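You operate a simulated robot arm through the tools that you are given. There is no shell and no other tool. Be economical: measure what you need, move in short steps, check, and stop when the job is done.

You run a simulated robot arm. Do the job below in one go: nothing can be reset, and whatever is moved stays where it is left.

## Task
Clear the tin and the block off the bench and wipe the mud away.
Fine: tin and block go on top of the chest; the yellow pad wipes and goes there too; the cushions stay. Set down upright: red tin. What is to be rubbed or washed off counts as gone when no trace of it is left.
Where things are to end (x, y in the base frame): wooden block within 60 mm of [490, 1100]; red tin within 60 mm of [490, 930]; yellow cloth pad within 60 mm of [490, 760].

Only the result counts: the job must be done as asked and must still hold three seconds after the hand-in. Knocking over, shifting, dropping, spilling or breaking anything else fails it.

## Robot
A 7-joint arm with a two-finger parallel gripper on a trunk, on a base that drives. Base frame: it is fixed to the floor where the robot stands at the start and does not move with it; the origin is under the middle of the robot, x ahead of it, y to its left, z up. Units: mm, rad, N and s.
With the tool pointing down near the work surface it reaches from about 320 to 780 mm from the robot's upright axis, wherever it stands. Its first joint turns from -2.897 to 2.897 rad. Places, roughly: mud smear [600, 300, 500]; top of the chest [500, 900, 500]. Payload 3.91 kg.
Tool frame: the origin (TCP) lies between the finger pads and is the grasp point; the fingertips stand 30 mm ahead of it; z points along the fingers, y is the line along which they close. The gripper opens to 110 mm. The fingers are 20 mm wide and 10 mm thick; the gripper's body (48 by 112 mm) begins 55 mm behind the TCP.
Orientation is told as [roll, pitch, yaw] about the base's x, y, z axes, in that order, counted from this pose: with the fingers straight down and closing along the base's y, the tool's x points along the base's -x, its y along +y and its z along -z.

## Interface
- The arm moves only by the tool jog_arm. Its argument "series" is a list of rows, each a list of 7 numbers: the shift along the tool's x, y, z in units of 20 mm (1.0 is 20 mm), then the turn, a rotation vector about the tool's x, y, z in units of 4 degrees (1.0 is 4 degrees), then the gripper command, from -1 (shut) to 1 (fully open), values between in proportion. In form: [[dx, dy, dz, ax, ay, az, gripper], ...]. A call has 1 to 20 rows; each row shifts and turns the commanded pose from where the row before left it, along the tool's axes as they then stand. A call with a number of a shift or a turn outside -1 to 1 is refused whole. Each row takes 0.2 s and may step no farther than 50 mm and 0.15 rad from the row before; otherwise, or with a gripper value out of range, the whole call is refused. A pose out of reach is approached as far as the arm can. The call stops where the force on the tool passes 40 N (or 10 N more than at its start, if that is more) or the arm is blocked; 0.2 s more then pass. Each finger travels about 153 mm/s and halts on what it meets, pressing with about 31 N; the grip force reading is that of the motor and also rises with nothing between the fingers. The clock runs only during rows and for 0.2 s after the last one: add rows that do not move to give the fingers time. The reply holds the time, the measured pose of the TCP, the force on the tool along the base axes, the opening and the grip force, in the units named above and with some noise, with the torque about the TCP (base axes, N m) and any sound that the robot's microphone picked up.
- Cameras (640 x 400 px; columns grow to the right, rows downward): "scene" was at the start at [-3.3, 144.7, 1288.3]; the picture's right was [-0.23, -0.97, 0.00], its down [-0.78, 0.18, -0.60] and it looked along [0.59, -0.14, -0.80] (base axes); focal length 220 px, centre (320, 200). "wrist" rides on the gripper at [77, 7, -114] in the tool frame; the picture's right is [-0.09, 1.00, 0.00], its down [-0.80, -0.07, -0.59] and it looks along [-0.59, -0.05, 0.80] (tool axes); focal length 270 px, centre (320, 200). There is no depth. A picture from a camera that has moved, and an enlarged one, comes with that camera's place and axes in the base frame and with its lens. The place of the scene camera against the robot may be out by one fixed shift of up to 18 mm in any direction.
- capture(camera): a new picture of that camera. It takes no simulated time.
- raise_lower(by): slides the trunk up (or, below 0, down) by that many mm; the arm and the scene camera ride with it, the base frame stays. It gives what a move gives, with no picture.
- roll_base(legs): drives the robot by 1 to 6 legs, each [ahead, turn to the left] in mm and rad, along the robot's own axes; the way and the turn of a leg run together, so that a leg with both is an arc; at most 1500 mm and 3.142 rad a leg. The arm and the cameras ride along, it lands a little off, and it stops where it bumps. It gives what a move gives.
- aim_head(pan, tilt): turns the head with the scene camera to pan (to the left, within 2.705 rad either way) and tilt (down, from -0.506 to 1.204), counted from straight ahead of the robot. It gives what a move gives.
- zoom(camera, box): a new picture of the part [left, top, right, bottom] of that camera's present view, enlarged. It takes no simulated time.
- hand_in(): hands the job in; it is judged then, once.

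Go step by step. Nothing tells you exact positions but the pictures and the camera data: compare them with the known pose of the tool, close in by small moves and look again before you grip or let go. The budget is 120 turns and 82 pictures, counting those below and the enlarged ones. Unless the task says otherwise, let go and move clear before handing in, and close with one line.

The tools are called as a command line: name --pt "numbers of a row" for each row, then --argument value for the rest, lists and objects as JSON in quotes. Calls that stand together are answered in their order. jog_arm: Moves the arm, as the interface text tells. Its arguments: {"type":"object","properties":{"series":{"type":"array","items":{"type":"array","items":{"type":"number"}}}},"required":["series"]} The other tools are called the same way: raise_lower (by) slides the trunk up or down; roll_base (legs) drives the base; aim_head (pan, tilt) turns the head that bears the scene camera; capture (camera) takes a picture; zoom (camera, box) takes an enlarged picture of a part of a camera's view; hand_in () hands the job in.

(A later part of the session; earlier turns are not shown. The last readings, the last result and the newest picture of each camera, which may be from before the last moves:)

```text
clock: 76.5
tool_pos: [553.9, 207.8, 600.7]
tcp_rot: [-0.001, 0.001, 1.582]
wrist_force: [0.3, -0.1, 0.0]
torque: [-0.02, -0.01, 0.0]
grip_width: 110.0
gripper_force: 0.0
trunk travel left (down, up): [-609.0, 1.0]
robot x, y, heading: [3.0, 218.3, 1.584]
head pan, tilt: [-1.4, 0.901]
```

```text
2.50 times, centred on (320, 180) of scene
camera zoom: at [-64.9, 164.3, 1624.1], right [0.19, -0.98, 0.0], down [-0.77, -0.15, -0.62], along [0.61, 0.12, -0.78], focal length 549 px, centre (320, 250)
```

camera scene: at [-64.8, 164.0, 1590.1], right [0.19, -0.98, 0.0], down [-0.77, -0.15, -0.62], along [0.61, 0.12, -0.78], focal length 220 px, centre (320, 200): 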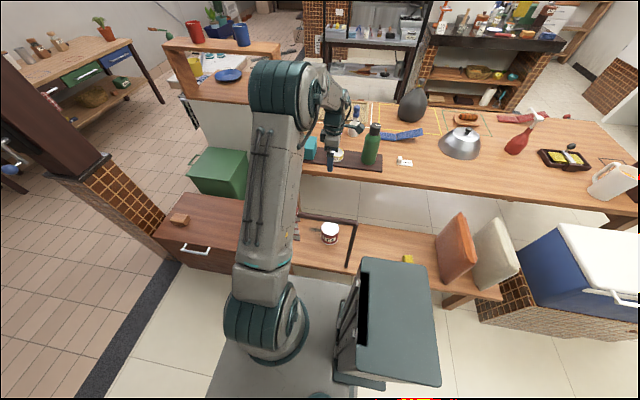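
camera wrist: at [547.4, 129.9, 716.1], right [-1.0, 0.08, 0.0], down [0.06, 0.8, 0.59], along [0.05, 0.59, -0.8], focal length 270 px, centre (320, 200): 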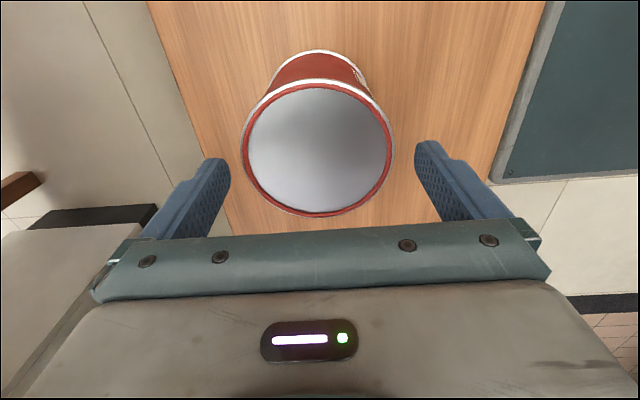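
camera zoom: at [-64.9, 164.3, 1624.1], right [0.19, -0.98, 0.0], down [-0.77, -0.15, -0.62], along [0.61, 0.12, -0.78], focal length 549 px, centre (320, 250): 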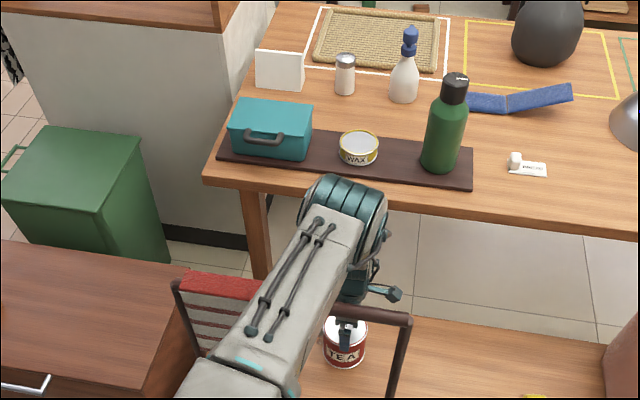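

Tin is centred between the fingers with about 6 mm each side. I descend to z≈520 and close on it.

jog_arm --pt "0.12 0 0.5 0 0 0 1" --pt "0 0 0.5 0 0 0 1" --pt "0 0 0.5 0 0 0 1" --pt "0 0 0.5 0 0 0 1" --pt "0 0 0.5 0 0 0 1" --pt "0 0 0.5 0 0 0 1" --pt "0 0 0.5 0 0 0 1" --pt "0 0 0.5 0 0 0 1"

capture --camera "wrist"

zoom --camera "scene" --box '[240, 100, 400, 260]'

```text
clock: 78.3
tool_pos: [553.5, 205.3, 521.6]
tcp_rot: [0.001, 0.0, 1.581]
wrist_force: [0.3, 0.2, -0.3]
torque: [-0.01, -0.02, -0.01]
grip_width: 109.8
gripper_force: 0.1
trunk travel left (down, up): [-609.0, 1.0]
robot x, y, heading: [9.0, 215.1, 1.585]
head pan, tilt: [-1.4, 0.901]
```

```text
49 pictures are left
camera wrist: at [547.2, 128.2, 636.4], right [-1.0, 0.08, 0.0], down [0.06, 0.8, 0.59], along [0.05, 0.59, -0.8], focal length 270 px, centre (320, 200)
```

wrist: 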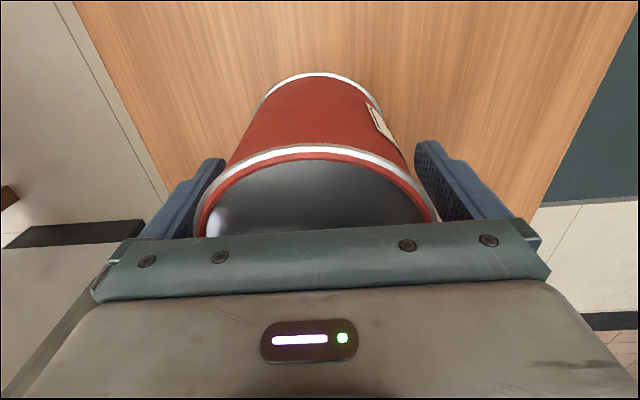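

```text
2.50 times, centred on (320, 180) of scene
camera zoom: at [-65.0, 164.3, 1624.1], right [0.19, -0.98, 0.0], down [-0.77, -0.15, -0.62], along [0.61, 0.12, -0.78], focal length 549 px, centre (320, 250)
```

zoom: 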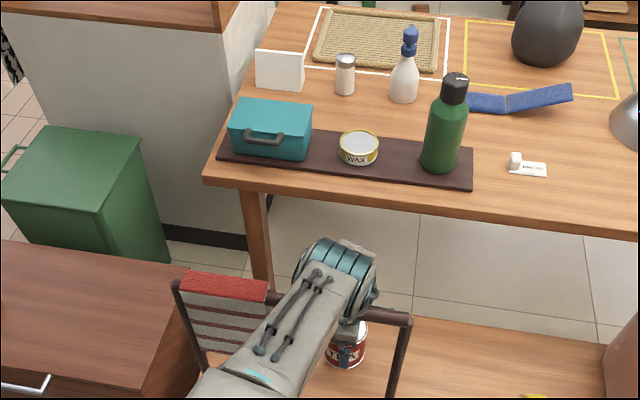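

Fingers straddle the tin without contact. Closing.

jog_arm --pt "0 0 0 0 0 0 0.6" --pt "0 0 0 0 0 0 0.2" --pt "0 0 0 0 0 0 -1" --pt "0 0 0 0 0 0 -1"

```text
clock: 79.3
tool_pos: [552.0, 204.5, 520.7]
tcp_rot: [-0.002, -0.001, 1.58]
wrist_force: [2.4, 0.1, 2.6]
torque: [0.03, 0.14, -0.04]
grip_width: 95.7
gripper_force: 31.4
trunk travel left (down, up): [-609.0, 1.0]
robot x, y, heading: [8.4, 217.6, 1.591]
head pan, tilt: [-1.4, 0.901]
```

Tin held at 95.7 mm. I lift it straight up above the bar.

jog_arm --pt "0 0 -0.3 0 0 0 -1" --pt "0 0 -1 0 0 0 -1" --pt "0 0 -1 0 0 0 -1" --pt "0 0 -1 0 0 0 -1" --pt "0 0 -1 0 0 0 -1" --pt "0 0 -1 0 0 0 -1" --pt "0 0 -1 0 0 0 -1" --pt "0 0 -1 0 0 0 -1" --pt "0 0 -1 0 0 0 -1" --pt "0 0 -1 0 0 0 -1" --pt "0 0 -1 0 0 0 -1" --pt "0 0 -1 0 0 0 -1" --pt "0 0 -1 0 0 0 -1" --pt "0 0 -1 0 0 0 -1" --pt "0 0 -1 0 0 0 -1" --pt "0 0 -1 0 0 0 -1" --pt "0 0 -1 0 0 0 -1" --pt "0 0 -1 0 0 0 -1" --pt "0 0 -1 0 0 0 -1" --pt "0 0 -1 0 0 0 -1"

jog_arm --pt "0 0 -1 0 0 0 -1" --pt "0 0 -1 0 0 0 -1" --pt "0 0 -1 0 0 0 -1" --pt "0 0 -1 0 0 0 -1" --pt "0 0 -1 0 0 0 -1" --pt "0 0 -1 0 0 0 -1" --pt "0 0 -1 0 0 0 -1"

capture --camera "scene"

capture --camera "wrist"

```text
clock: 83.5
tool_pos: [554.2, 204.3, 907.3]
tcp_rot: [-0.001, 0.0, 1.582]
wrist_force: [0.2, -0.1, -3.8]
torque: [-0.02, 0.03, -0.01]
grip_width: 95.7
gripper_force: 31.4
trunk travel left (down, up): [-609.0, 1.0]
robot x, y, heading: [7.9, 212.9, 1.594]
head pan, tilt: [-1.4, 0.901]
```

```text
clock: 85.1
tool_pos: [553.9, 205.9, 1050.7]
tcp_rot: [-0.001, 0.0, 1.582]
wrist_force: [0.0, -0.6, -4.0]
torque: [-0.01, 0.04, 0.01]
grip_width: 95.8
gripper_force: 31.1
trunk travel left (down, up): [-609.0, 1.0]
robot x, y, heading: [10.2, 219.1, 1.583]
head pan, tilt: [-1.4, 0.901]
```

```text
47 pictures are left
camera scene: at [-65.1, 164.4, 1624.0], right [0.19, -0.98, 0.0], down [-0.77, -0.15, -0.62], along [0.61, 0.12, -0.78], focal length 220 px, centre (320, 200)
```

scene: 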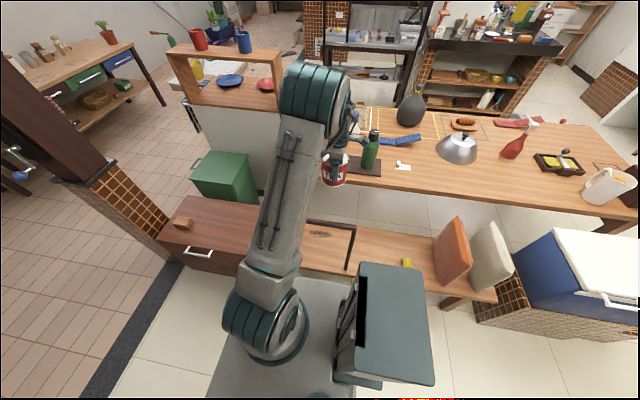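

```text
46 pictures are left
camera wrist: at [547.5, 128.9, 1164.7], right [-1.0, 0.08, 0.0], down [0.06, 0.8, 0.59], along [0.05, 0.59, -0.8], focal length 270 px, centre (320, 200)
```

wrist: 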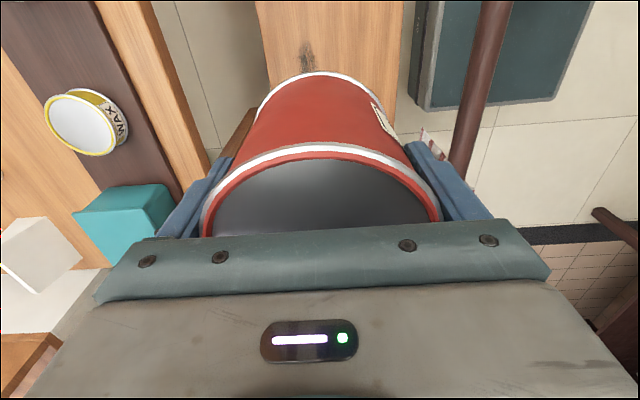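

Tin is well above the bar. I pull it back to x≈490 and drive forward to the chest.

jog_arm --pt "0 1 0 0 0 0 -1" --pt "0 1 0 0 0 0 -1" --pt "0 1 0 0 0 0 -1"

roll_base --legs '[[715, 0]]'

capture --camera "scene"

```text
clock: 85.9
tool_pos: [493.9, 205.3, 1048.5]
tcp_rot: [-0.001, -0.002, 1.582]
wrist_force: [-1.2, -0.2, -3.8]
torque: [-0.02, -0.04, 0.02]
grip_width: 95.6
gripper_force: 30.8
trunk travel left (down, up): [-609.0, 1.0]
robot x, y, heading: [4.2, 218.4, 1.587]
head pan, tilt: [-1.4, 0.901]
```

```text
clock: 89.8
tool_pos: [481.1, 937.0, 1049.0]
tcp_rot: [0.0, -0.001, 1.591]
wrist_force: [-0.7, -0.1, -3.2]
torque: [-0.01, -0.03, -0.01]
grip_width: 95.7
gripper_force: 30.7
trunk travel left (down, up): [-609.0, 1.0]
robot x, y, heading: [-8.2, 945.6, 1.599]
head pan, tilt: [-1.4, 0.901]
```

```text
45 pictures are left
camera scene: at [-79.2, 891.2, 1624.1], right [0.19, -0.98, 0.0], down [-0.77, -0.15, -0.62], along [0.61, 0.12, -0.78], focal length 220 px, centre (320, 200)
```

scene: 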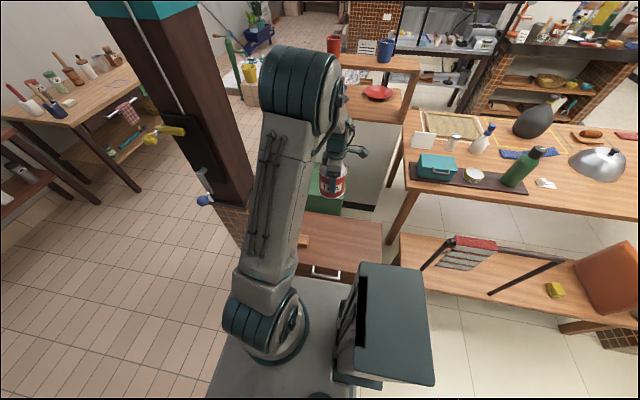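

Over the chest at [481, 937]. I trim to [490, 930] and lower.

jog_arm --pt "0.35 -0.45 0 0 0 0 -1"

raise_lower --by -400

jog_arm --pt "0 0 1 0 0 0 -1" --pt "0 0 1 0 0 0 -1" --pt "0 0 1 0 0 0 -1" --pt "0 0 1 0 0 0 -1" --pt "0 0 0.5 0 0 0 -1"

capture --camera "wrist"

```text
clock: 90.2
tool_pos: [488.3, 930.4, 1048.0]
tcp_rot: [0.002, 0.0, 1.591]
wrist_force: [-0.5, -0.6, -4.7]
torque: [-0.02, 0.02, -0.01]
grip_width: 95.8
gripper_force: 30.8
trunk travel left (down, up): [-609.0, 1.0]
robot x, y, heading: [-7.2, 941.6, 1.593]
head pan, tilt: [-1.4, 0.901]
```

```text
clock: 94.0
tool_pos: [487.9, 929.1, 649.3]
tcp_rot: [0.001, -0.002, 1.593]
wrist_force: [-0.1, -0.6, -4.1]
torque: [-0.05, 0.03, 0.03]
grip_width: 95.7
gripper_force: 30.7
trunk travel left (down, up): [-209.0, 401.0]
robot x, y, heading: [-9.2, 944.7, 1.591]
head pan, tilt: [-1.4, 0.901]
```

```text
clock: 95.2
tool_pos: [488.9, 929.9, 558.4]
tcp_rot: [0.0, 0.0, 1.591]
wrist_force: [0.0, 0.0, -3.4]
torque: [-0.05, -0.02, -0.06]
grip_width: 95.7
gripper_force: 31.2
trunk travel left (down, up): [-209.0, 401.0]
robot x, y, heading: [-4.9, 939.9, 1.597]
head pan, tilt: [-1.4, 0.901]
```

```text
44 pictures are left
camera wrist: at [483.4, 853.2, 673.0], right [-1.0, 0.07, 0.0], down [0.05, 0.8, 0.59], along [0.04, 0.59, -0.8], focal length 270 px, centre (320, 200)
```

wrist: 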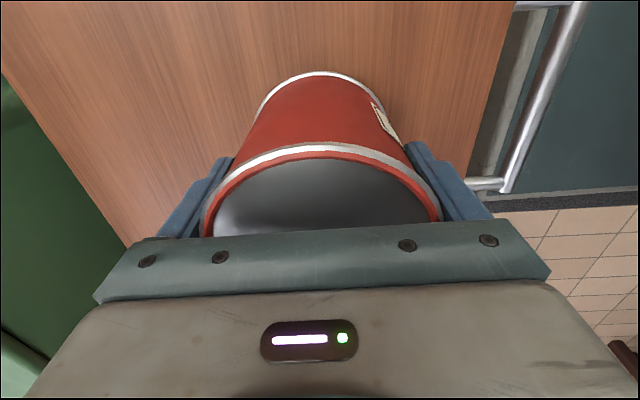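

Now small downward steps until the tin touches the chest top (expected z≈536).

jog_arm --pt "0 0 0.3 0 0 0 -1" --pt "0 0 0.2 0 0 0 -1" --pt "0 0 0.1 0 0 0 -1" --pt "0 0 0.1 0 0 0 -1" --pt "0 0 0.1 0 0 0 -1" --pt "0 0 0.1 0 0 0 -1"

```text
clock: 96.7
tool_pos: [488.9, 930.2, 542.5]
tcp_rot: [0.001, 0.001, 1.59]
wrist_force: [0.2, 0.2, -5.1]
torque: [-0.03, 0.04, 0.04]
grip_width: 95.8
gripper_force: 31.1
trunk travel left (down, up): [-209.0, 401.0]
robot x, y, heading: [-10.6, 945.4, 1.597]
head pan, tilt: [-1.4, 0.901]
```

jog_arm --pt "0 0 0.1 0 0 0 -1" --pt "0 0 0.1 0 0 0 -1" --pt "0 0 0.1 0 0 0 -1"

```text
clock: 97.5
tool_pos: [489.2, 930.7, 538.3]
tcp_rot: [-0.006, 0.001, 1.592]
wrist_force: [-2.3, -0.8, 29.7]
torque: [0.26, 1.28, -0.01]
grip_width: 95.7
gripper_force: 31.0
trunk travel left (down, up): [-209.0, 401.0]
robot x, y, heading: [-6.5, 941.8, 1.592]
head pan, tilt: [-1.4, 0.901]
```

Contact. I relax slightly, open fully and lift straight off.

jog_arm --pt "0 0 -0.08 0 0 0 -1" --pt "0 0 0 0 0 0 0.9" --pt "0 0 0 0 0 0 1" --pt "0 0 0 0 0 0 1" --pt "0 0 -0.3 0 0 0 1" --pt "0 0 -0.5 0 0 0 1" --pt "0 0 -0.5 0 0 0 1" --pt "0 0 -0.5 0 0 0 1" --pt "0 0 -0.5 0 0 0 1" --pt "0 0 -1 0 0 0 1" --pt "0 0 -1 0 0 0 1" --pt "0 0 -1 0 0 0 1" --pt "0 0 -1 0 0 0 1"

capture --camera "wrist"

```text
clock: 100.2
tool_pos: [488.2, 930.3, 664.1]
tcp_rot: [0.0, -0.002, 1.593]
wrist_force: [0.9, -0.9, 0.3]
torque: [0.01, 0.0, -0.01]
grip_width: 110.1
gripper_force: 0.1
trunk travel left (down, up): [-209.0, 401.0]
robot x, y, heading: [-9.1, 946.5, 1.593]
head pan, tilt: [-1.4, 0.901]
```

```text
43 pictures are left
camera wrist: at [483.0, 853.2, 778.2], right [-1.0, 0.07, 0.0], down [0.05, 0.8, 0.59], along [0.04, 0.59, -0.8], focal length 270 px, centre (320, 200)
```

wrist: 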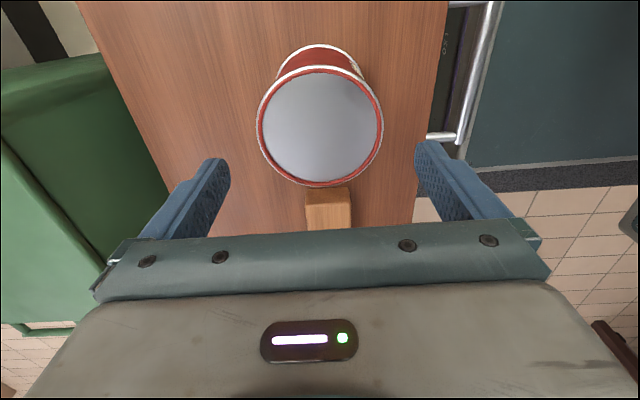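

Tin stands upright at [489, 930]. I raise the arm and back up to fetch the pad.

raise_lower --by 400

roll_base --legs '[[0, -0.025], [-813, 0]]'

capture --camera "scene"

```text
clock: 104.1
tool_pos: [488.4, 931.2, 1063.3]
tcp_rot: [0.001, 0.0, 1.593]
wrist_force: [0.7, 0.2, 0.3]
torque: [-0.01, 0.01, 0.01]
grip_width: 110.1
gripper_force: 0.2
trunk travel left (down, up): [-609.0, 1.0]
robot x, y, heading: [-6.2, 943.2, 1.594]
head pan, tilt: [-1.4, 0.901]
```

```text
clock: 108.7
tool_pos: [490.1, 125.0, 1063.5]
tcp_rot: [-0.001, 0.001, 1.572]
wrist_force: [-0.4, -0.4, 0.1]
torque: [-0.01, -0.01, -0.01]
grip_width: 110.2
gripper_force: 0.1
trunk travel left (down, up): [-609.0, 1.0]
robot x, y, heading: [-8.1, 150.5, 1.58]
head pan, tilt: [-1.4, 0.901]
```

```text
42 pictures are left
camera scene: at [-79.0, 97.6, 1624.0], right [0.17, -0.98, 0.0], down [-0.77, -0.14, -0.62], along [0.61, 0.11, -0.78], focal length 220 px, centre (320, 200)
```

scene: 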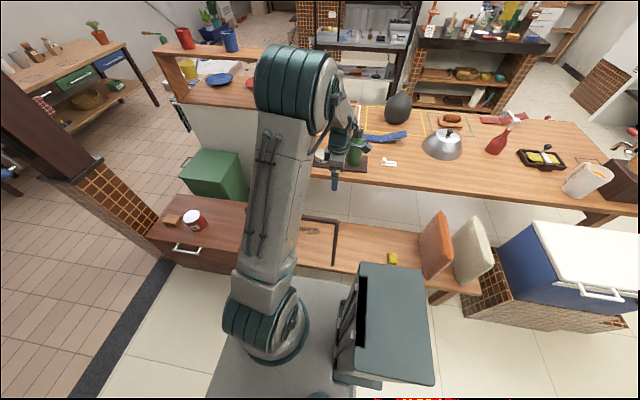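

To keep the arm away from the robot's own mast, I back up another 300 mm so the pad lies straight to the side.

roll_base --legs '[[-310, 0]]'

jog_arm --pt "0 0 1 0 0 0 1" --pt "0 0 1 0 0 0 1" --pt "0 0 1 0 0 0 1" --pt "0 0 1 0 0 0 1" --pt "0 0 1 0 0 0 1" --pt "0 0 1 0 0 0 1" --pt "0 0 1 0 0 0 1" --pt "0 0 1 0 0 0 1" --pt "0 0 1 0 0 0 1" --pt "0 0 1 0 0 0 1"

capture --camera "wrist"

capture --camera "scene"

```text
clock: 110.8
tool_pos: [493.4, -180.4, 1063.1]
tcp_rot: [-0.001, -0.001, 1.579]
wrist_force: [0.8, -0.1, 0.4]
torque: [0.04, 0.0, 0.0]
grip_width: 110.2
gripper_force: 0.1
trunk travel left (down, up): [-609.0, 1.0]
robot x, y, heading: [-2.2, -159.0, 1.585]
head pan, tilt: [-1.4, 0.901]
```

```text
clock: 113.0
tool_pos: [492.3, -178.0, 862.8]
tcp_rot: [0.0, 0.001, 1.58]
wrist_force: [0.2, 0.5, -0.9]
torque: [0.01, -0.01, 0.02]
grip_width: 110.0
gripper_force: 0.1
trunk travel left (down, up): [-609.0, 1.0]
robot x, y, heading: [-3.2, -160.9, 1.591]
head pan, tilt: [-1.4, 0.901]
```

```text
41 pictures are left
camera wrist: at [485.7, -256.3, 977.7], right [-1.0, 0.08, 0.0], down [0.06, 0.8, 0.59], along [0.05, 0.59, -0.8], focal length 270 px, centre (320, 200)
```

wrist: 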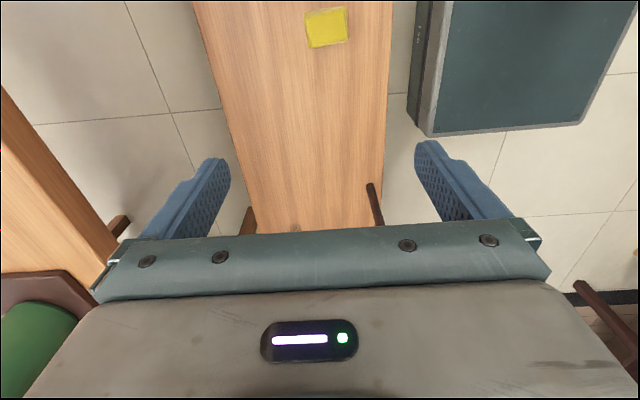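

```text
40 pictures are left
camera scene: at [-75.3, -212.5, 1624.1], right [0.18, -0.98, 0.0], down [-0.77, -0.14, -0.62], along [0.61, 0.11, -0.78], focal length 220 px, centre (320, 200)
```

scene: 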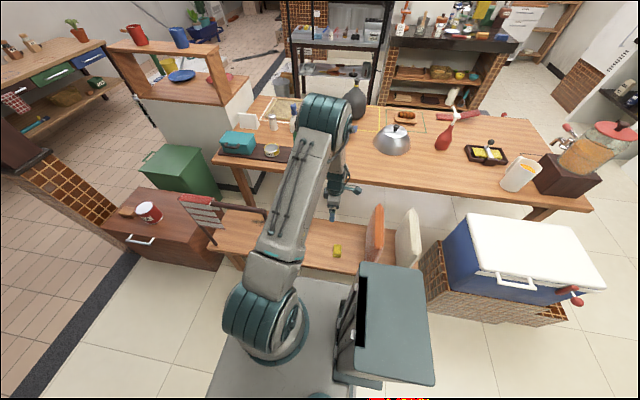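

Pad is centred near [481, -222], about 62 × 45 mm. I align and descend to z≈560 for a check.

jog_arm --pt "1 0.3 0 0 0 -0.7 1" --pt "1 0.3 0 0 0 0 1" --pt "0.1 0 1 0 0 0 1" --pt "0 0 1 0 0 0 1" --pt "0 0 1 0 0 0 1" --pt "0 0 1 0 0 0 1" --pt "0 0 1 0 0 0 1" --pt "0 0 1 0 0 0 1" --pt "0 0 1 0 0 0 1" --pt "0 0 1 0 0 0 1" --pt "0 0 1 0 0 0 1" --pt "0 0 1 0 0 0 1" --pt "0 0 1 0 0 0 1" --pt "0 0 1 0 0 0 1" --pt "0 0 1 0 0 0 1"

capture --camera "wrist"

zoom --camera "scene" --box '[290, 160, 430, 300]'

```text
clock: 116.2
tool_pos: [482.3, -222.3, 601.8]
tcp_rot: [-0.001, -0.001, 1.628]
wrist_force: [-0.2, -0.2, 0.2]
torque: [0.0, 0.02, 0.01]
grip_width: 110.1
gripper_force: 0.1
trunk travel left (down, up): [-609.0, 1.0]
robot x, y, heading: [-2.6, -159.7, 1.585]
head pan, tilt: [-1.4, 0.901]
```

```text
39 pictures are left
camera wrist: at [479.3, -299.3, 717.7], right [-1.0, 0.03, 0.0], down [0.03, 0.8, 0.59], along [0.02, 0.59, -0.8], focal length 270 px, centre (320, 200)
```

wrist: 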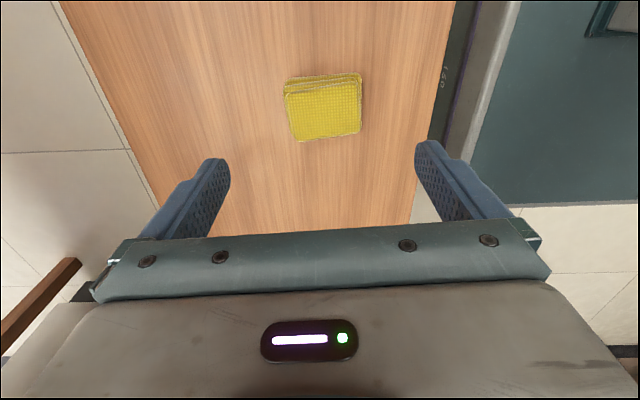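

```text
2.86 times, centred on (360, 230) of scene
camera zoom: at [-75.4, -212.5, 1624.1], right [0.18, -0.98, 0.0], down [-0.77, -0.14, -0.62], along [0.61, 0.11, -0.78], focal length 627 px, centre (206, 114)
```

zoom: 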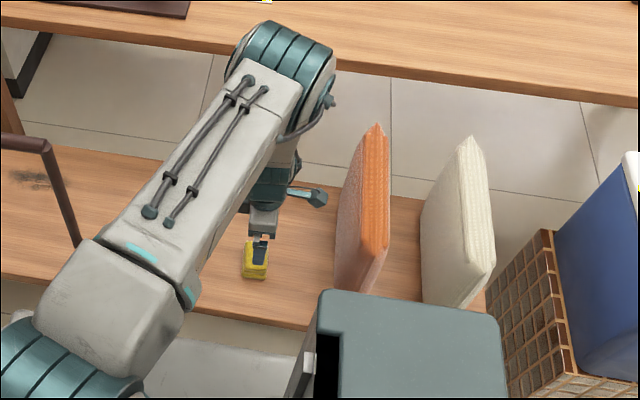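

Pad lies ~4 mm robot-side of the midplane. I correct, descend to z≈490 and look before closing.

jog_arm --pt "0.1 0.2 1 0 0 0 1" --pt "0 0 1 0 0 0 1" --pt "0 0 1 0 0 0 1" --pt "0 0 1 0 0 0 1" --pt "0 0 1 0 0 0 1" --pt "0 0 0.6 0 0 0 1"

capture --camera "wrist"

zoom --camera "scene" --box '[310, 200, 390, 280]'

```text
clock: 117.6
tool_pos: [477.8, -225.4, 490.7]
tcp_rot: [0.0, 0.0, 1.628]
wrist_force: [0.0, -0.2, 0.2]
torque: [0.02, -0.01, -0.02]
grip_width: 110.1
gripper_force: 0.1
trunk travel left (down, up): [-609.0, 1.0]
robot x, y, heading: [-2.1, -160.4, 1.58]
head pan, tilt: [-1.4, 0.901]
```

```text
37 pictures are left
camera wrist: at [474.8, -302.9, 605.7], right [-1.0, 0.03, 0.0], down [0.02, 0.8, 0.59], along [0.02, 0.59, -0.8], focal length 270 px, centre (320, 200)
```

wrist: 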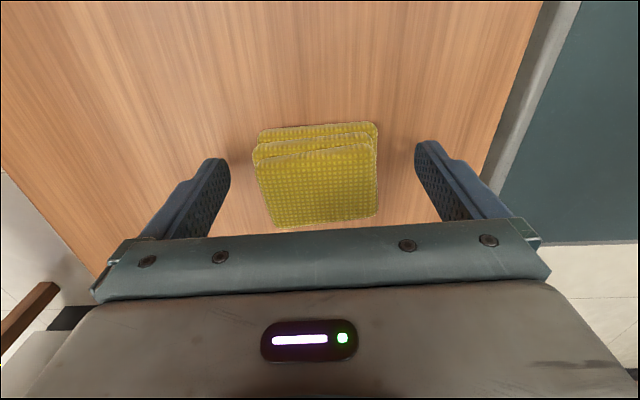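

```text
5.00 times, centred on (350, 240) of scene
camera zoom: at [-75.6, -212.4, 1624.1], right [0.18, -0.98, 0.0], down [-0.77, -0.14, -0.62], along [0.61, 0.11, -0.78], focal length 1098 px, centre (170, 0)
```

zoom: 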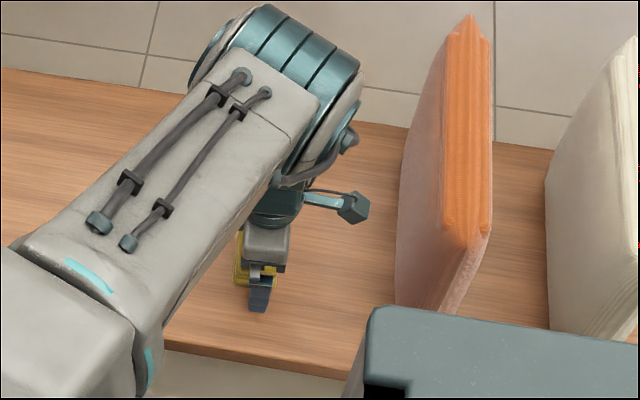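

Pad is between the fingers (top ≈484), tips ~10 mm above the bench. Closing and lifting a little.

jog_arm --pt "0 0 0 0 0 0 0.3" --pt "0 0 0 0 0 0 -1" --pt "0 0 0 0 0 0 -1" --pt "0 0 0 0 0 0 -1" --pt "0 0 -1 0 0 0 -1" --pt "0 0 -1 0 0 0 -1" --pt "0 0 -1 0 0 0 -1"

capture --camera "wrist"

```text
clock: 119.2
tool_pos: [478.0, -224.6, 549.2]
tcp_rot: [-0.001, -0.001, 1.63]
wrist_force: [0.0, 0.5, 0.3]
torque: [-0.01, 0.02, -0.05]
grip_width: 69.3
gripper_force: 30.8
trunk travel left (down, up): [-609.0, 1.0]
robot x, y, heading: [-3.9, -159.2, 1.583]
head pan, tilt: [-1.4, 0.901]
```

```text
35 pictures are left
camera wrist: at [475.5, -301.3, 665.0], right [-1.0, 0.03, 0.0], down [0.02, 0.8, 0.59], along [0.02, 0.59, -0.8], focal length 270 px, centre (320, 200)
```

wrist: 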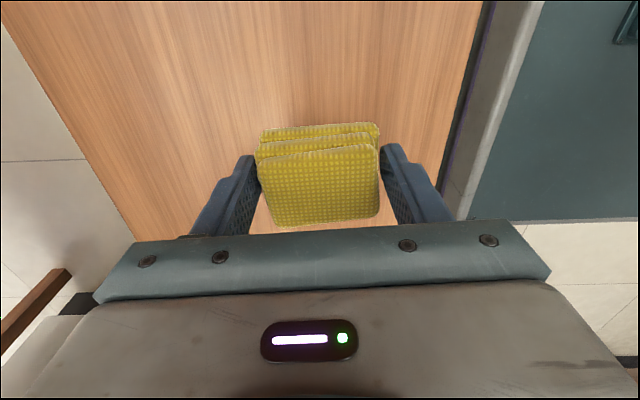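

Pad is held. I lift above the rail and drive forward to stand across from the mud.

jog_arm --pt "0 0 -1 0 0 0 -1" --pt "0 0 -1 0 0 0 -1" --pt "0 0 -1 0 0 0 -1" --pt "0 0 -1 0 0 0 -1" --pt "0 0 -1 0 0 0 -1" --pt "0 0 -1 0 0 0 -1" --pt "0 0 -1 0 0 0 -1" --pt "0 0 -1 0 0 0 -1" --pt "0 0 -1 0 0 0 -1" --pt "0 0 -1 0 0 0 -1" --pt "0 0 -1 0 0 0 -1" --pt "0 0 -1 0 0 0 -1" --pt "0 0 -1 0 0 0 -1" --pt "0 0 -1 0 0 0 -1" --pt "0 0 -1 0 0 0 -1" --pt "0 0 -1 0 0 0 -1" --pt "0 0 -1 0 0 0 -1" --pt "0 0 -1 0 0 0 -1" --pt "0 0 -1 0 0 0 -1" --pt "0 0 -1 0 0 0 -1"

jog_arm --pt "0 0 -1 0 0 0 -1" --pt "0 0 -1 0 0 0 -1" --pt "0 0 -1 0 0 0 -1" --pt "0 0 -1 0 0 0 -1" --pt "0 0 -1 0 0 0 -1"

roll_base --legs '[[430, 0]]'

capture --camera "wrist"

```text
clock: 123.4
tool_pos: [478.0, -225.2, 952.5]
tcp_rot: [0.001, -0.001, 1.628]
wrist_force: [-0.3, -0.9, -0.5]
torque: [0.02, 0.0, 0.02]
grip_width: 69.1
gripper_force: 30.9
trunk travel left (down, up): [-609.0, 1.0]
robot x, y, heading: [-0.6, -158.5, 1.582]
head pan, tilt: [-1.4, 0.901]
```

```text
clock: 124.6
tool_pos: [477.4, -225.3, 1050.9]
tcp_rot: [-0.001, 0.0, 1.629]
wrist_force: [-0.1, -0.5, -0.7]
torque: [0.0, -0.02, -0.03]
grip_width: 69.3
gripper_force: 31.2
trunk travel left (down, up): [-609.0, 1.0]
robot x, y, heading: [-0.3, -158.1, 1.586]
head pan, tilt: [-1.4, 0.901]
```

```text
clock: 127.2
tool_pos: [471.0, 207.4, 1049.6]
tcp_rot: [0.001, 0.001, 1.635]
wrist_force: [0.5, -0.2, -0.5]
torque: [0.02, -0.02, 0.01]
grip_width: 69.2
gripper_force: 31.0
trunk travel left (down, up): [-609.0, 1.0]
robot x, y, heading: [-7.2, 269.6, 1.592]
head pan, tilt: [-1.4, 0.901]
```

```text
34 pictures are left
camera wrist: at [468.6, 130.8, 1164.7], right [-1.0, 0.02, 0.0], down [0.02, 0.8, 0.59], along [0.01, 0.59, -0.8], focal length 270 px, centre (320, 200)
```

wrist: 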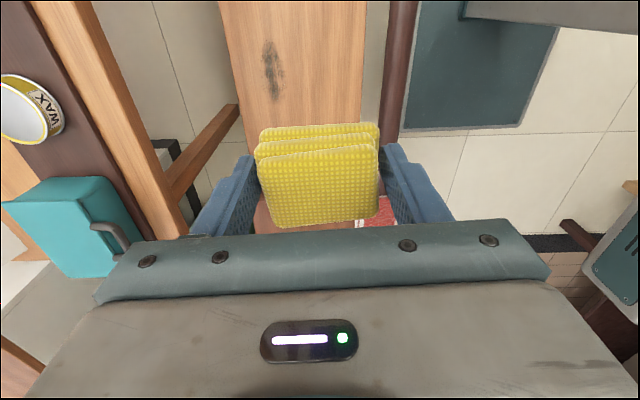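

Now the whole mud smear shows: x ≈560–617, y ≈200–340. I square the tool, move over its near end and descend to z≈530.

jog_arm --pt "0 0 0 0 0 0.92 -1" --pt "0.1 -0.88 0 0 0 0 -1" --pt "0.1 -0.88 0 0 0 0 -1" --pt "0.1 -0.88 0 0 0 0 -1" --pt "0.1 -0.88 0 0 0 0 -1" --pt "0.1 -0.88 0 0 0 0 -1" --pt "0.1 -0.88 0 0 0 0 -1" --pt "0 0 1 0 0 0 -1" --pt "0 0 1 0 0 0 -1" --pt "0 0 1 0 0 0 -1" --pt "0 0 1 0 0 0 -1" --pt "0 0 1 0 0 0 -1" --pt "0 0 1 0 0 0 -1" --pt "0 0 1 0 0 0 -1" --pt "0 0 1 0 0 0 -1" --pt "0 0 1 0 0 0 -1" --pt "0 0 1 0 0 0 -1" --pt "0 0 1 0 0 0 -1" --pt "0 0 1 0 0 0 -1" --pt "0 0 1 0 0 0 -1"

jog_arm --pt "0 0 1 0 0 0 -1" --pt "0 0 1 0 0 0 -1" --pt "0 0 1 0 0 0 -1" --pt "0 0 1 0 0 0 -1" --pt "0 0 1 0 0 0 -1" --pt "0 0 1 0 0 0 -1" --pt "0 0 1 0 0 0 -1" --pt "0 0 1 0 0 0 -1" --pt "0 0 1 0 0 0 -1" --pt "0 0 1 0 0 0 -1" --pt "0 0 1 0 0 0 -1" --pt "0 0 1 0 0 0 -1" --pt "0 0 1 0 0 0 -1"

capture --camera "wrist"

capture --camera "scene"

```text
clock: 131.4
tool_pos: [575.1, 194.8, 790.8]
tcp_rot: [-0.001, -0.001, 1.571]
wrist_force: [0.0, -0.9, -0.5]
torque: [0.03, 0.03, 0.02]
grip_width: 69.4
gripper_force: 30.9
trunk travel left (down, up): [-609.0, 1.0]
robot x, y, heading: [-9.3, 272.1, 1.598]
head pan, tilt: [-1.4, 0.901]
```

```text
clock: 134.4
tool_pos: [610.3, 185.3, 574.4]
tcp_rot: [-0.064, 0.015, 1.569]
wrist_force: [-0.6, -0.5, 0.1]
torque: [-0.01, 0.03, -0.01]
grip_width: 69.0
gripper_force: 30.4
out of reach, approached as far as the arm can: row 13
trunk travel left (down, up): [-609.0, 1.0]
robot x, y, heading: [-8.3, 267.7, 1.592]
head pan, tilt: [-1.4, 0.901]
stopped in row 13: the arm was blocked; the commanded pose is now the measured one
```

```text
33 pictures are left
camera wrist: at [594.7, 110.4, 690.6], right [-0.99, 0.09, -0.07], down [0.03, 0.81, 0.58], along [0.11, 0.58, -0.81], focal length 270 px, centre (320, 200)
```

wrist: 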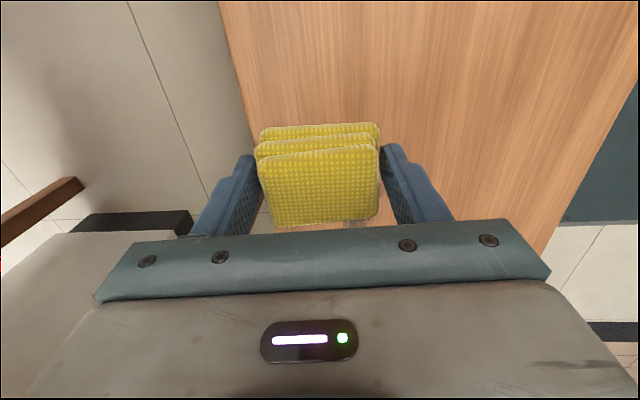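

```text
32 pictures are left
camera scene: at [-87.8, 216.2, 1622.1], right [0.19, -0.98, 0.0], down [-0.77, -0.15, -0.62], along [0.61, 0.12, -0.78], focal length 220 px, centre (320, 200)
```

scene: 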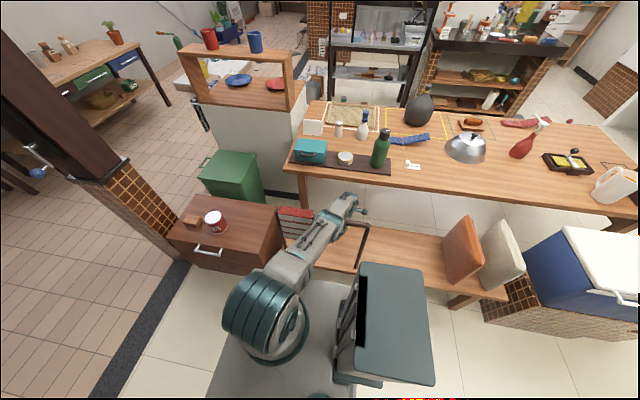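

The arm reports being blocked out of reach; I zoom in to see its posture before moving anything.

zoom --camera "scene" --box '[210, 160, 410, 360]'

```text
2.00 times, centred on (310, 260) of scene
camera zoom: at [-87.8, 216.2, 1622.1], right [0.19, -0.98, 0.0], down [-0.77, -0.15, -0.62], along [0.61, 0.12, -0.78], focal length 439 px, centre (340, 80)
```

zoom: 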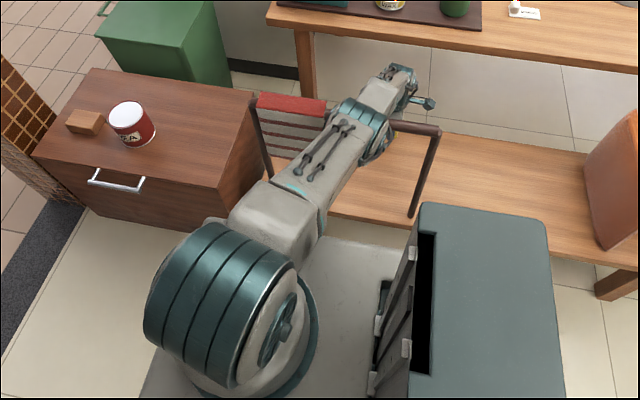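

The elbow has sunk close to the bar, so going over it isn't safe here; the rail still stands where it was. I back straight up gently, then plan to reach in under the bar with the trunk low.

jog_arm --pt "0 0 -0.5 0 0 0 -1" --pt "0 0 -0.5 0 0 0 -1" --pt "0 0 -1 0 0 0 -1" --pt "0 0 -1 0 0 0 -1" --pt "0 0 -1 0 0 0 -1"

zoom --camera "scene" --box '[210, 160, 410, 360]'

```text
clock: 135.6
tool_pos: [599.5, 188.3, 646.0]
tcp_rot: [-0.048, 0.012, 1.571]
wrist_force: [0.3, 0.1, 0.3]
torque: [-0.02, 0.02, -0.02]
grip_width: 69.2
gripper_force: 30.8
trunk travel left (down, up): [-609.0, 1.0]
robot x, y, heading: [-11.1, 266.1, 1.588]
head pan, tilt: [-1.4, 0.901]
```

```text
2.00 times, centred on (310, 260) of scene
camera zoom: at [-82.5, 215.4, 1624.0], right [0.19, -0.98, 0.0], down [-0.77, -0.15, -0.62], along [0.61, 0.12, -0.78], focal length 439 px, centre (340, 80)
```

zoom: 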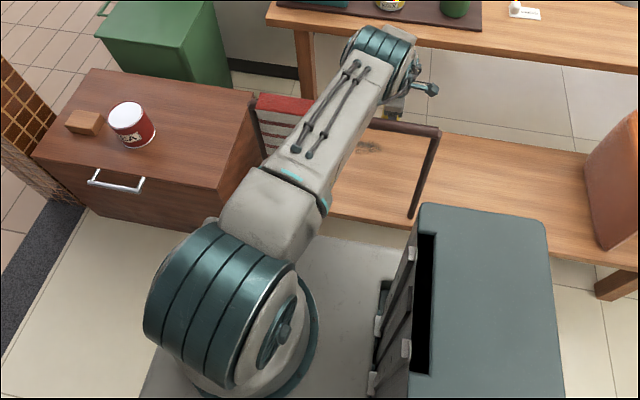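

The scene camera had shifted a little, so the upper arm was leaning on the bar; now it's free and the rail stands unchanged. I lift well clear and straighten the tool.

jog_arm --pt "0 0 -1 0 0 0 -1" --pt "0 0 -1 0 0 0 -1" --pt "0 0 -1 0 0 0 -1" --pt "0 0 -1 0 0 0 -1" --pt "0 0 -1 0 0 0 -1" --pt "0 0 -1 0.17 -0.69 0 -1" --pt "0 0 -1 0 0 0 -1" --pt "0 0 -1 0 0 0 -1" --pt "0 0 -1 0 0 0 -1" --pt "0 0 -1 0 0 0 -1" --pt "0 0 -1 0 0 0 -1" --pt "0 0 -1 0 0 0 -1" --pt "0 0 -1 0 0 0 -1" --pt "0 0 -1 0 0 0 -1" --pt "0 0 -1 0 0 0 -1" --pt "0 0 -1 0 0 0 -1" --pt "0 0 -1 0 0 0 -1" --pt "0 0 -1 0 0 0 -1" --pt "0 0 -1 0 0 0 -1" --pt "0 0 -1 0 0 0 -1"

jog_arm --pt "0 1 -0.5 0 0 0 -1" --pt "0 1 -0.5 0 0 0 -1" --pt "0 1 -0.5 0 0 0 -1" --pt "0 1 -0.5 0 0 0 -1" --pt "0 1 0 0 0 0 -1" --pt "0 1 0 0 0 0 -1" --pt "0 1 0 0 0 0 -1" --pt "0 1 0 0 0 0 -1" --pt "0 1 0 0 0 0 -1" --pt "0 1 0 0 0 0 -1"

capture --camera "scene"

```text
clock: 139.8
tool_pos: [578.5, 179.2, 1045.5]
tcp_rot: [-0.06, -0.037, 1.57]
wrist_force: [0.4, 0.2, 0.0]
torque: [-0.02, -0.02, -0.02]
grip_width: 69.1
gripper_force: 31.1
trunk travel left (down, up): [-609.0, 1.0]
robot x, y, heading: [-9.0, 268.3, 1.589]
head pan, tilt: [-1.4, 0.901]
```

```text
clock: 142.0
tool_pos: [374.2, 176.5, 1073.2]
tcp_rot: [-0.06, -0.038, 1.573]
wrist_force: [0.3, 0.3, -0.2]
torque: [0.03, -0.03, 0.02]
grip_width: 69.1
gripper_force: 31.1
trunk travel left (down, up): [-609.0, 1.0]
robot x, y, heading: [-11.9, 265.7, 1.593]
head pan, tilt: [-1.4, 0.901]
```

```text
29 pictures are left
camera scene: at [-83.1, 215.5, 1624.0], right [0.19, -0.98, 0.0], down [-0.77, -0.15, -0.62], along [0.61, 0.12, -0.78], focal length 220 px, centre (320, 200)
```

scene: 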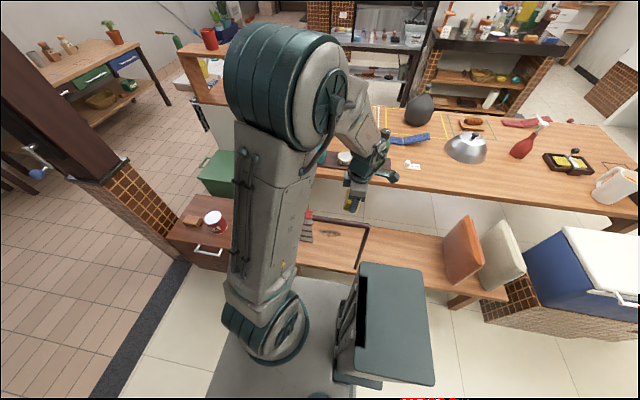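

I straighten the tilt, then shift the base back and away from the bench (to about x=-88, y=0) with the arm held high.

jog_arm --pt "0 0 0 -0.86 0.54 0 -1"

roll_base --legs '[[0, -0.3], [-280, 0], [0, 0.28]]'

capture --camera "wrist"

```text
clock: 142.4
tool_pos: [375.4, 177.7, 1073.8]
tcp_rot: [0.002, 0.001, 1.572]
wrist_force: [0.2, -0.3, -1.4]
torque: [0.02, 0.01, 0.01]
grip_width: 69.1
gripper_force: 31.1
trunk travel left (down, up): [-609.0, 1.0]
robot x, y, heading: [-8.7, 273.1, 1.592]
head pan, tilt: [-1.4, 0.901]
```

```text
clock: 146.3
tool_pos: [296.2, -97.8, 1073.4]
tcp_rot: [0.002, 0.002, 1.551]
wrist_force: [-0.5, 0.2, -0.5]
torque: [-0.03, -0.02, -0.01]
grip_width: 69.2
gripper_force: 31.3
trunk travel left (down, up): [-609.0, 1.0]
robot x, y, heading: [-90.7, -0.2, 1.569]
head pan, tilt: [-1.4, 0.901]
```

```text
28 pictures are left
camera wrist: at [288.1, -174.7, 1188.4], right [-0.99, 0.11, 0.0], down [0.09, 0.8, 0.59], along [0.06, 0.59, -0.81], focal length 270 px, centre (320, 200)
```

wrist: 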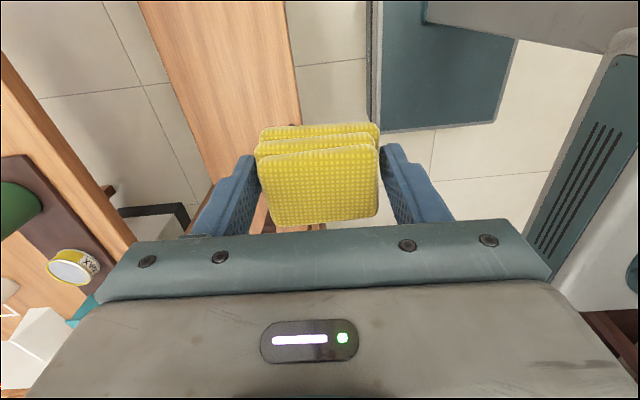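

Clear of the rail now. I lower the trunk 500 mm beside it and bring the tool abreast of the robot.

raise_lower --by -490

jog_arm --pt "-1 0 -0.5 0 0 0 -1" --pt "-1 0 -0.5 0 0 0 -1" --pt "-1 0 -0.5 0 0 0 -1" --pt "-1 0 -0.5 0 0 0 -1" --pt "-0.9 0 -0.5 0 0 0 -1"

capture --camera "scene"

```text
refused: -490 is not a number from -400 to 400
```

```text
clock: 147.5
tool_pos: [299.6, 0.2, 1124.5]
tcp_rot: [0.002, 0.002, 1.552]
wrist_force: [-0.1, -0.5, -0.2]
torque: [-0.01, 0.04, 0.01]
grip_width: 69.1
gripper_force: 31.1
trunk travel left (down, up): [-609.0, 1.0]
robot x, y, heading: [-85.9, 1.7, 1.57]
head pan, tilt: [-1.4, 0.901]
```

```text
27 pictures are left
camera scene: at [-161.6, -51.2, 1624.0], right [0.17, -0.99, 0.0], down [-0.77, -0.13, -0.62], along [0.61, 0.1, -0.78], focal length 220 px, centre (320, 200)
```

scene: 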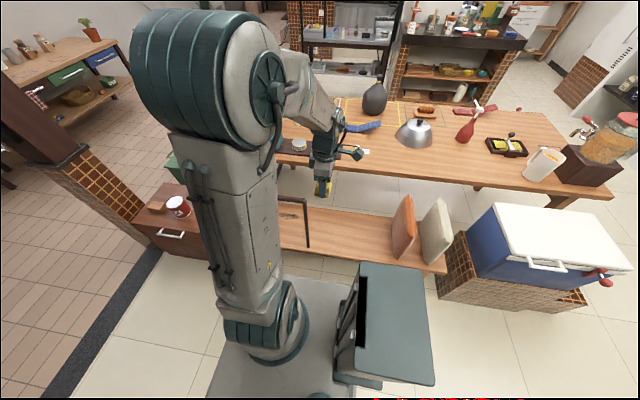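

raise_lower --by -400

raise_lower --by -150

aim_head --pan -1.3 --tilt 0.5

capture --camera "scene"

```text
clock: 151.3
tool_pos: [299.5, 1.0, 724.0]
tcp_rot: [0.001, 0.001, 1.553]
wrist_force: [0.4, 0.4, 0.1]
torque: [0.01, 0.04, 0.01]
grip_width: 69.0
gripper_force: 31.3
trunk travel left (down, up): [-209.0, 401.0]
robot x, y, heading: [-88.4, 0.8, 1.567]
head pan, tilt: [-1.4, 0.901]
```

```text
clock: 153.0
tool_pos: [299.9, -0.1, 572.9]
tcp_rot: [0.001, 0.002, 1.551]
wrist_force: [-0.6, -0.2, -0.7]
torque: [0.03, 0.03, 0.01]
grip_width: 68.9
gripper_force: 31.5
trunk travel left (down, up): [-59.0, 551.0]
robot x, y, heading: [-90.6, 2.3, 1.571]
head pan, tilt: [-1.4, 0.901]
```

```text
clock: 153.9
tool_pos: [299.6, -0.5, 573.2]
tcp_rot: [0.002, 0.002, 1.551]
wrist_force: [0.0, 0.2, -0.7]
torque: [-0.05, 0.01, 0.0]
grip_width: 69.1
gripper_force: 30.4
trunk travel left (down, up): [-59.0, 551.0]
robot x, y, heading: [-85.6, 0.1, 1.569]
head pan, tilt: [-1.3, 0.499]
```

```text
26 pictures are left
camera scene: at [-148.1, -40.1, 1107.8], right [0.27, -0.96, 0.0], down [-0.46, -0.13, -0.88], along [0.85, 0.23, -0.48], focal length 220 px, centre (320, 200)
```

scene: 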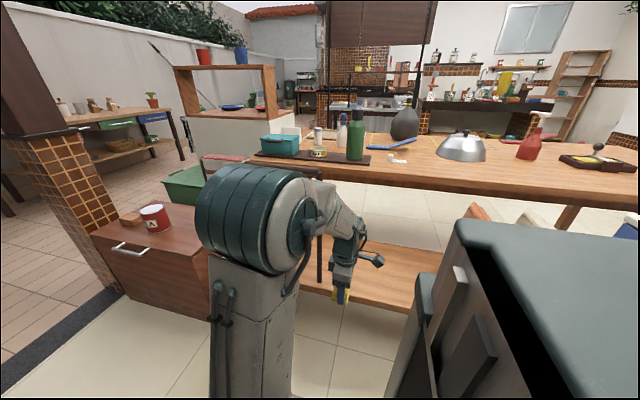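

Posture is low and compact. I drive forward 200 mm along the bench front, lower the last bit, and look at the space under the bar.

roll_base --legs '[[200, 0]]'

raise_lower --by -55

capture --camera "scene"

capture --camera "wrist"

```text
clock: 155.5
tool_pos: [300.7, 197.7, 574.3]
tcp_rot: [0.003, 0.002, 1.55]
wrist_force: [-0.4, 0.0, -0.2]
torque: [0.03, 0.02, -0.01]
grip_width: 68.9
gripper_force: 31.0
trunk travel left (down, up): [-59.0, 551.0]
robot x, y, heading: [-85.4, 202.6, 1.573]
head pan, tilt: [-1.3, 0.499]
```

```text
clock: 156.5
tool_pos: [300.3, 199.3, 518.0]
tcp_rot: [0.001, 0.002, 1.551]
wrist_force: [0.0, 0.0, -0.7]
torque: [0.03, 0.0, 0.03]
grip_width: 68.9
gripper_force: 31.2
trunk travel left (down, up): [-4.0, 606.0]
robot x, y, heading: [-85.9, 199.2, 1.567]
head pan, tilt: [-1.3, 0.499]
```

```text
25 pictures are left
camera scene: at [-147.8, 159.6, 1052.9], right [0.26, -0.96, 0.0], down [-0.46, -0.13, -0.88], along [0.85, 0.23, -0.48], focal length 220 px, centre (320, 200)
```

scene: 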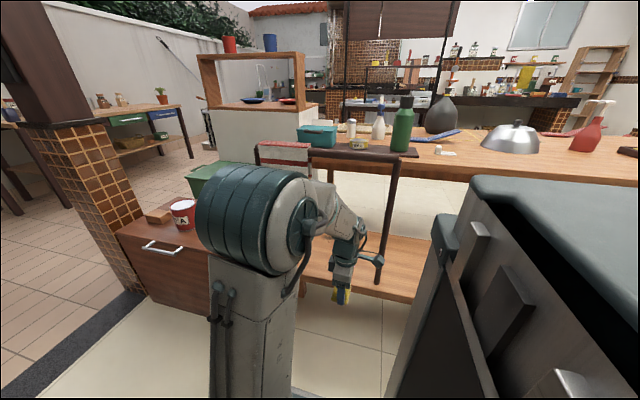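

```text
24 pictures are left
camera wrist: at [291.7, 122.1, 633.5], right [-0.99, 0.11, 0.0], down [0.09, 0.8, 0.59], along [0.06, 0.59, -0.81], focal length 270 px, centre (320, 200)
```

wrist: 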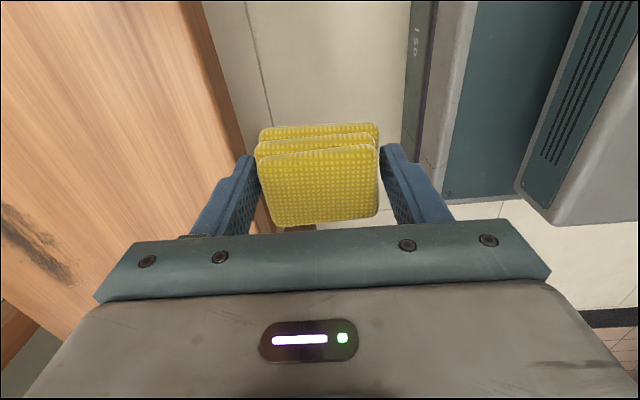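

Now I shift to y≈245 and begin inserting under the bar in short steps.

jog_arm --pt "-1 0 0 0 0 0 -1" --pt "-1 0 0 0 0 0 -1" --pt "-0.3 -0.5 0 0 0 0 -1" --pt "0 -1 0 0 0 0 -1" --pt "0 -1 0 0 0 0 -1"

zoom --camera "scene" --box '[180, 120, 460, 320]'

```text
clock: 157.7
tool_pos: [352.1, 242.8, 518.4]
tcp_rot: [0.002, 0.001, 1.551]
wrist_force: [0.2, -0.2, -1.1]
torque: [-0.05, -0.05, -0.01]
grip_width: 69.0
gripper_force: 31.0
trunk travel left (down, up): [-4.0, 606.0]
robot x, y, heading: [-88.9, 202.1, 1.567]
head pan, tilt: [-1.3, 0.499]
```

```text
2.00 times, centred on (320, 220) of scene
camera zoom: at [-147.9, 159.6, 1052.9], right [0.26, -0.96, 0.0], down [-0.46, -0.13, -0.88], along [0.85, 0.23, -0.48], focal length 439 px, centre (320, 160)
```

zoom: 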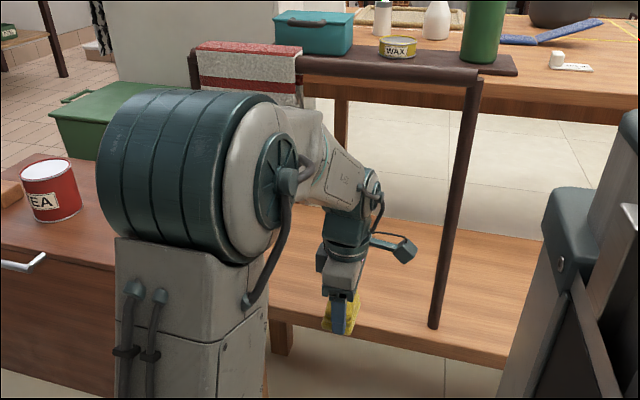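

Plenty of room below the bar. I continue inserting to x≈470 and check.

jog_arm --pt "0 -1 0 0 0 0 -1" --pt "0 -1 0 0 0 0 -1" --pt "0 -1 0 0 0 0 -1" --pt "0 -1 0 0 0 0 -1" --pt "0 -1 0 0 0 0 -1" --pt "0 -1 0 0 0 0 -1"

zoom --camera "scene" --box '[180, 120, 460, 320]'

```text
clock: 159.1
tool_pos: [470.6, 240.4, 516.4]
tcp_rot: [0.001, 0.002, 1.55]
wrist_force: [0.0, 0.1, -0.7]
torque: [0.01, 0.03, -0.02]
grip_width: 69.1
gripper_force: 31.2
trunk travel left (down, up): [-4.0, 606.0]
robot x, y, heading: [-85.4, 198.4, 1.564]
head pan, tilt: [-1.3, 0.499]
```

```text
2.00 times, centred on (320, 220) of scene
camera zoom: at [-147.8, 159.6, 1052.9], right [0.26, -0.96, 0.0], down [-0.46, -0.13, -0.88], along [0.85, 0.23, -0.48], focal length 439 px, centre (320, 160)
```

zoom: 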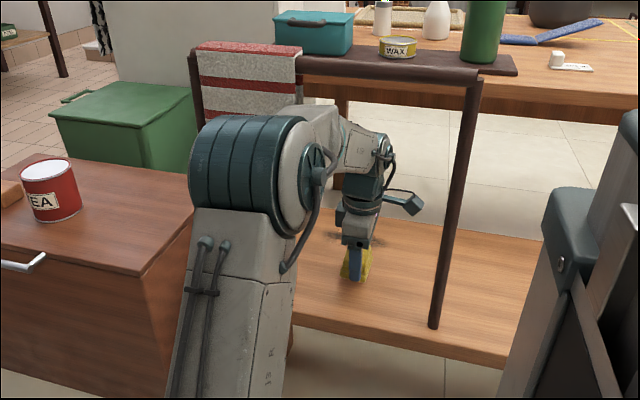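

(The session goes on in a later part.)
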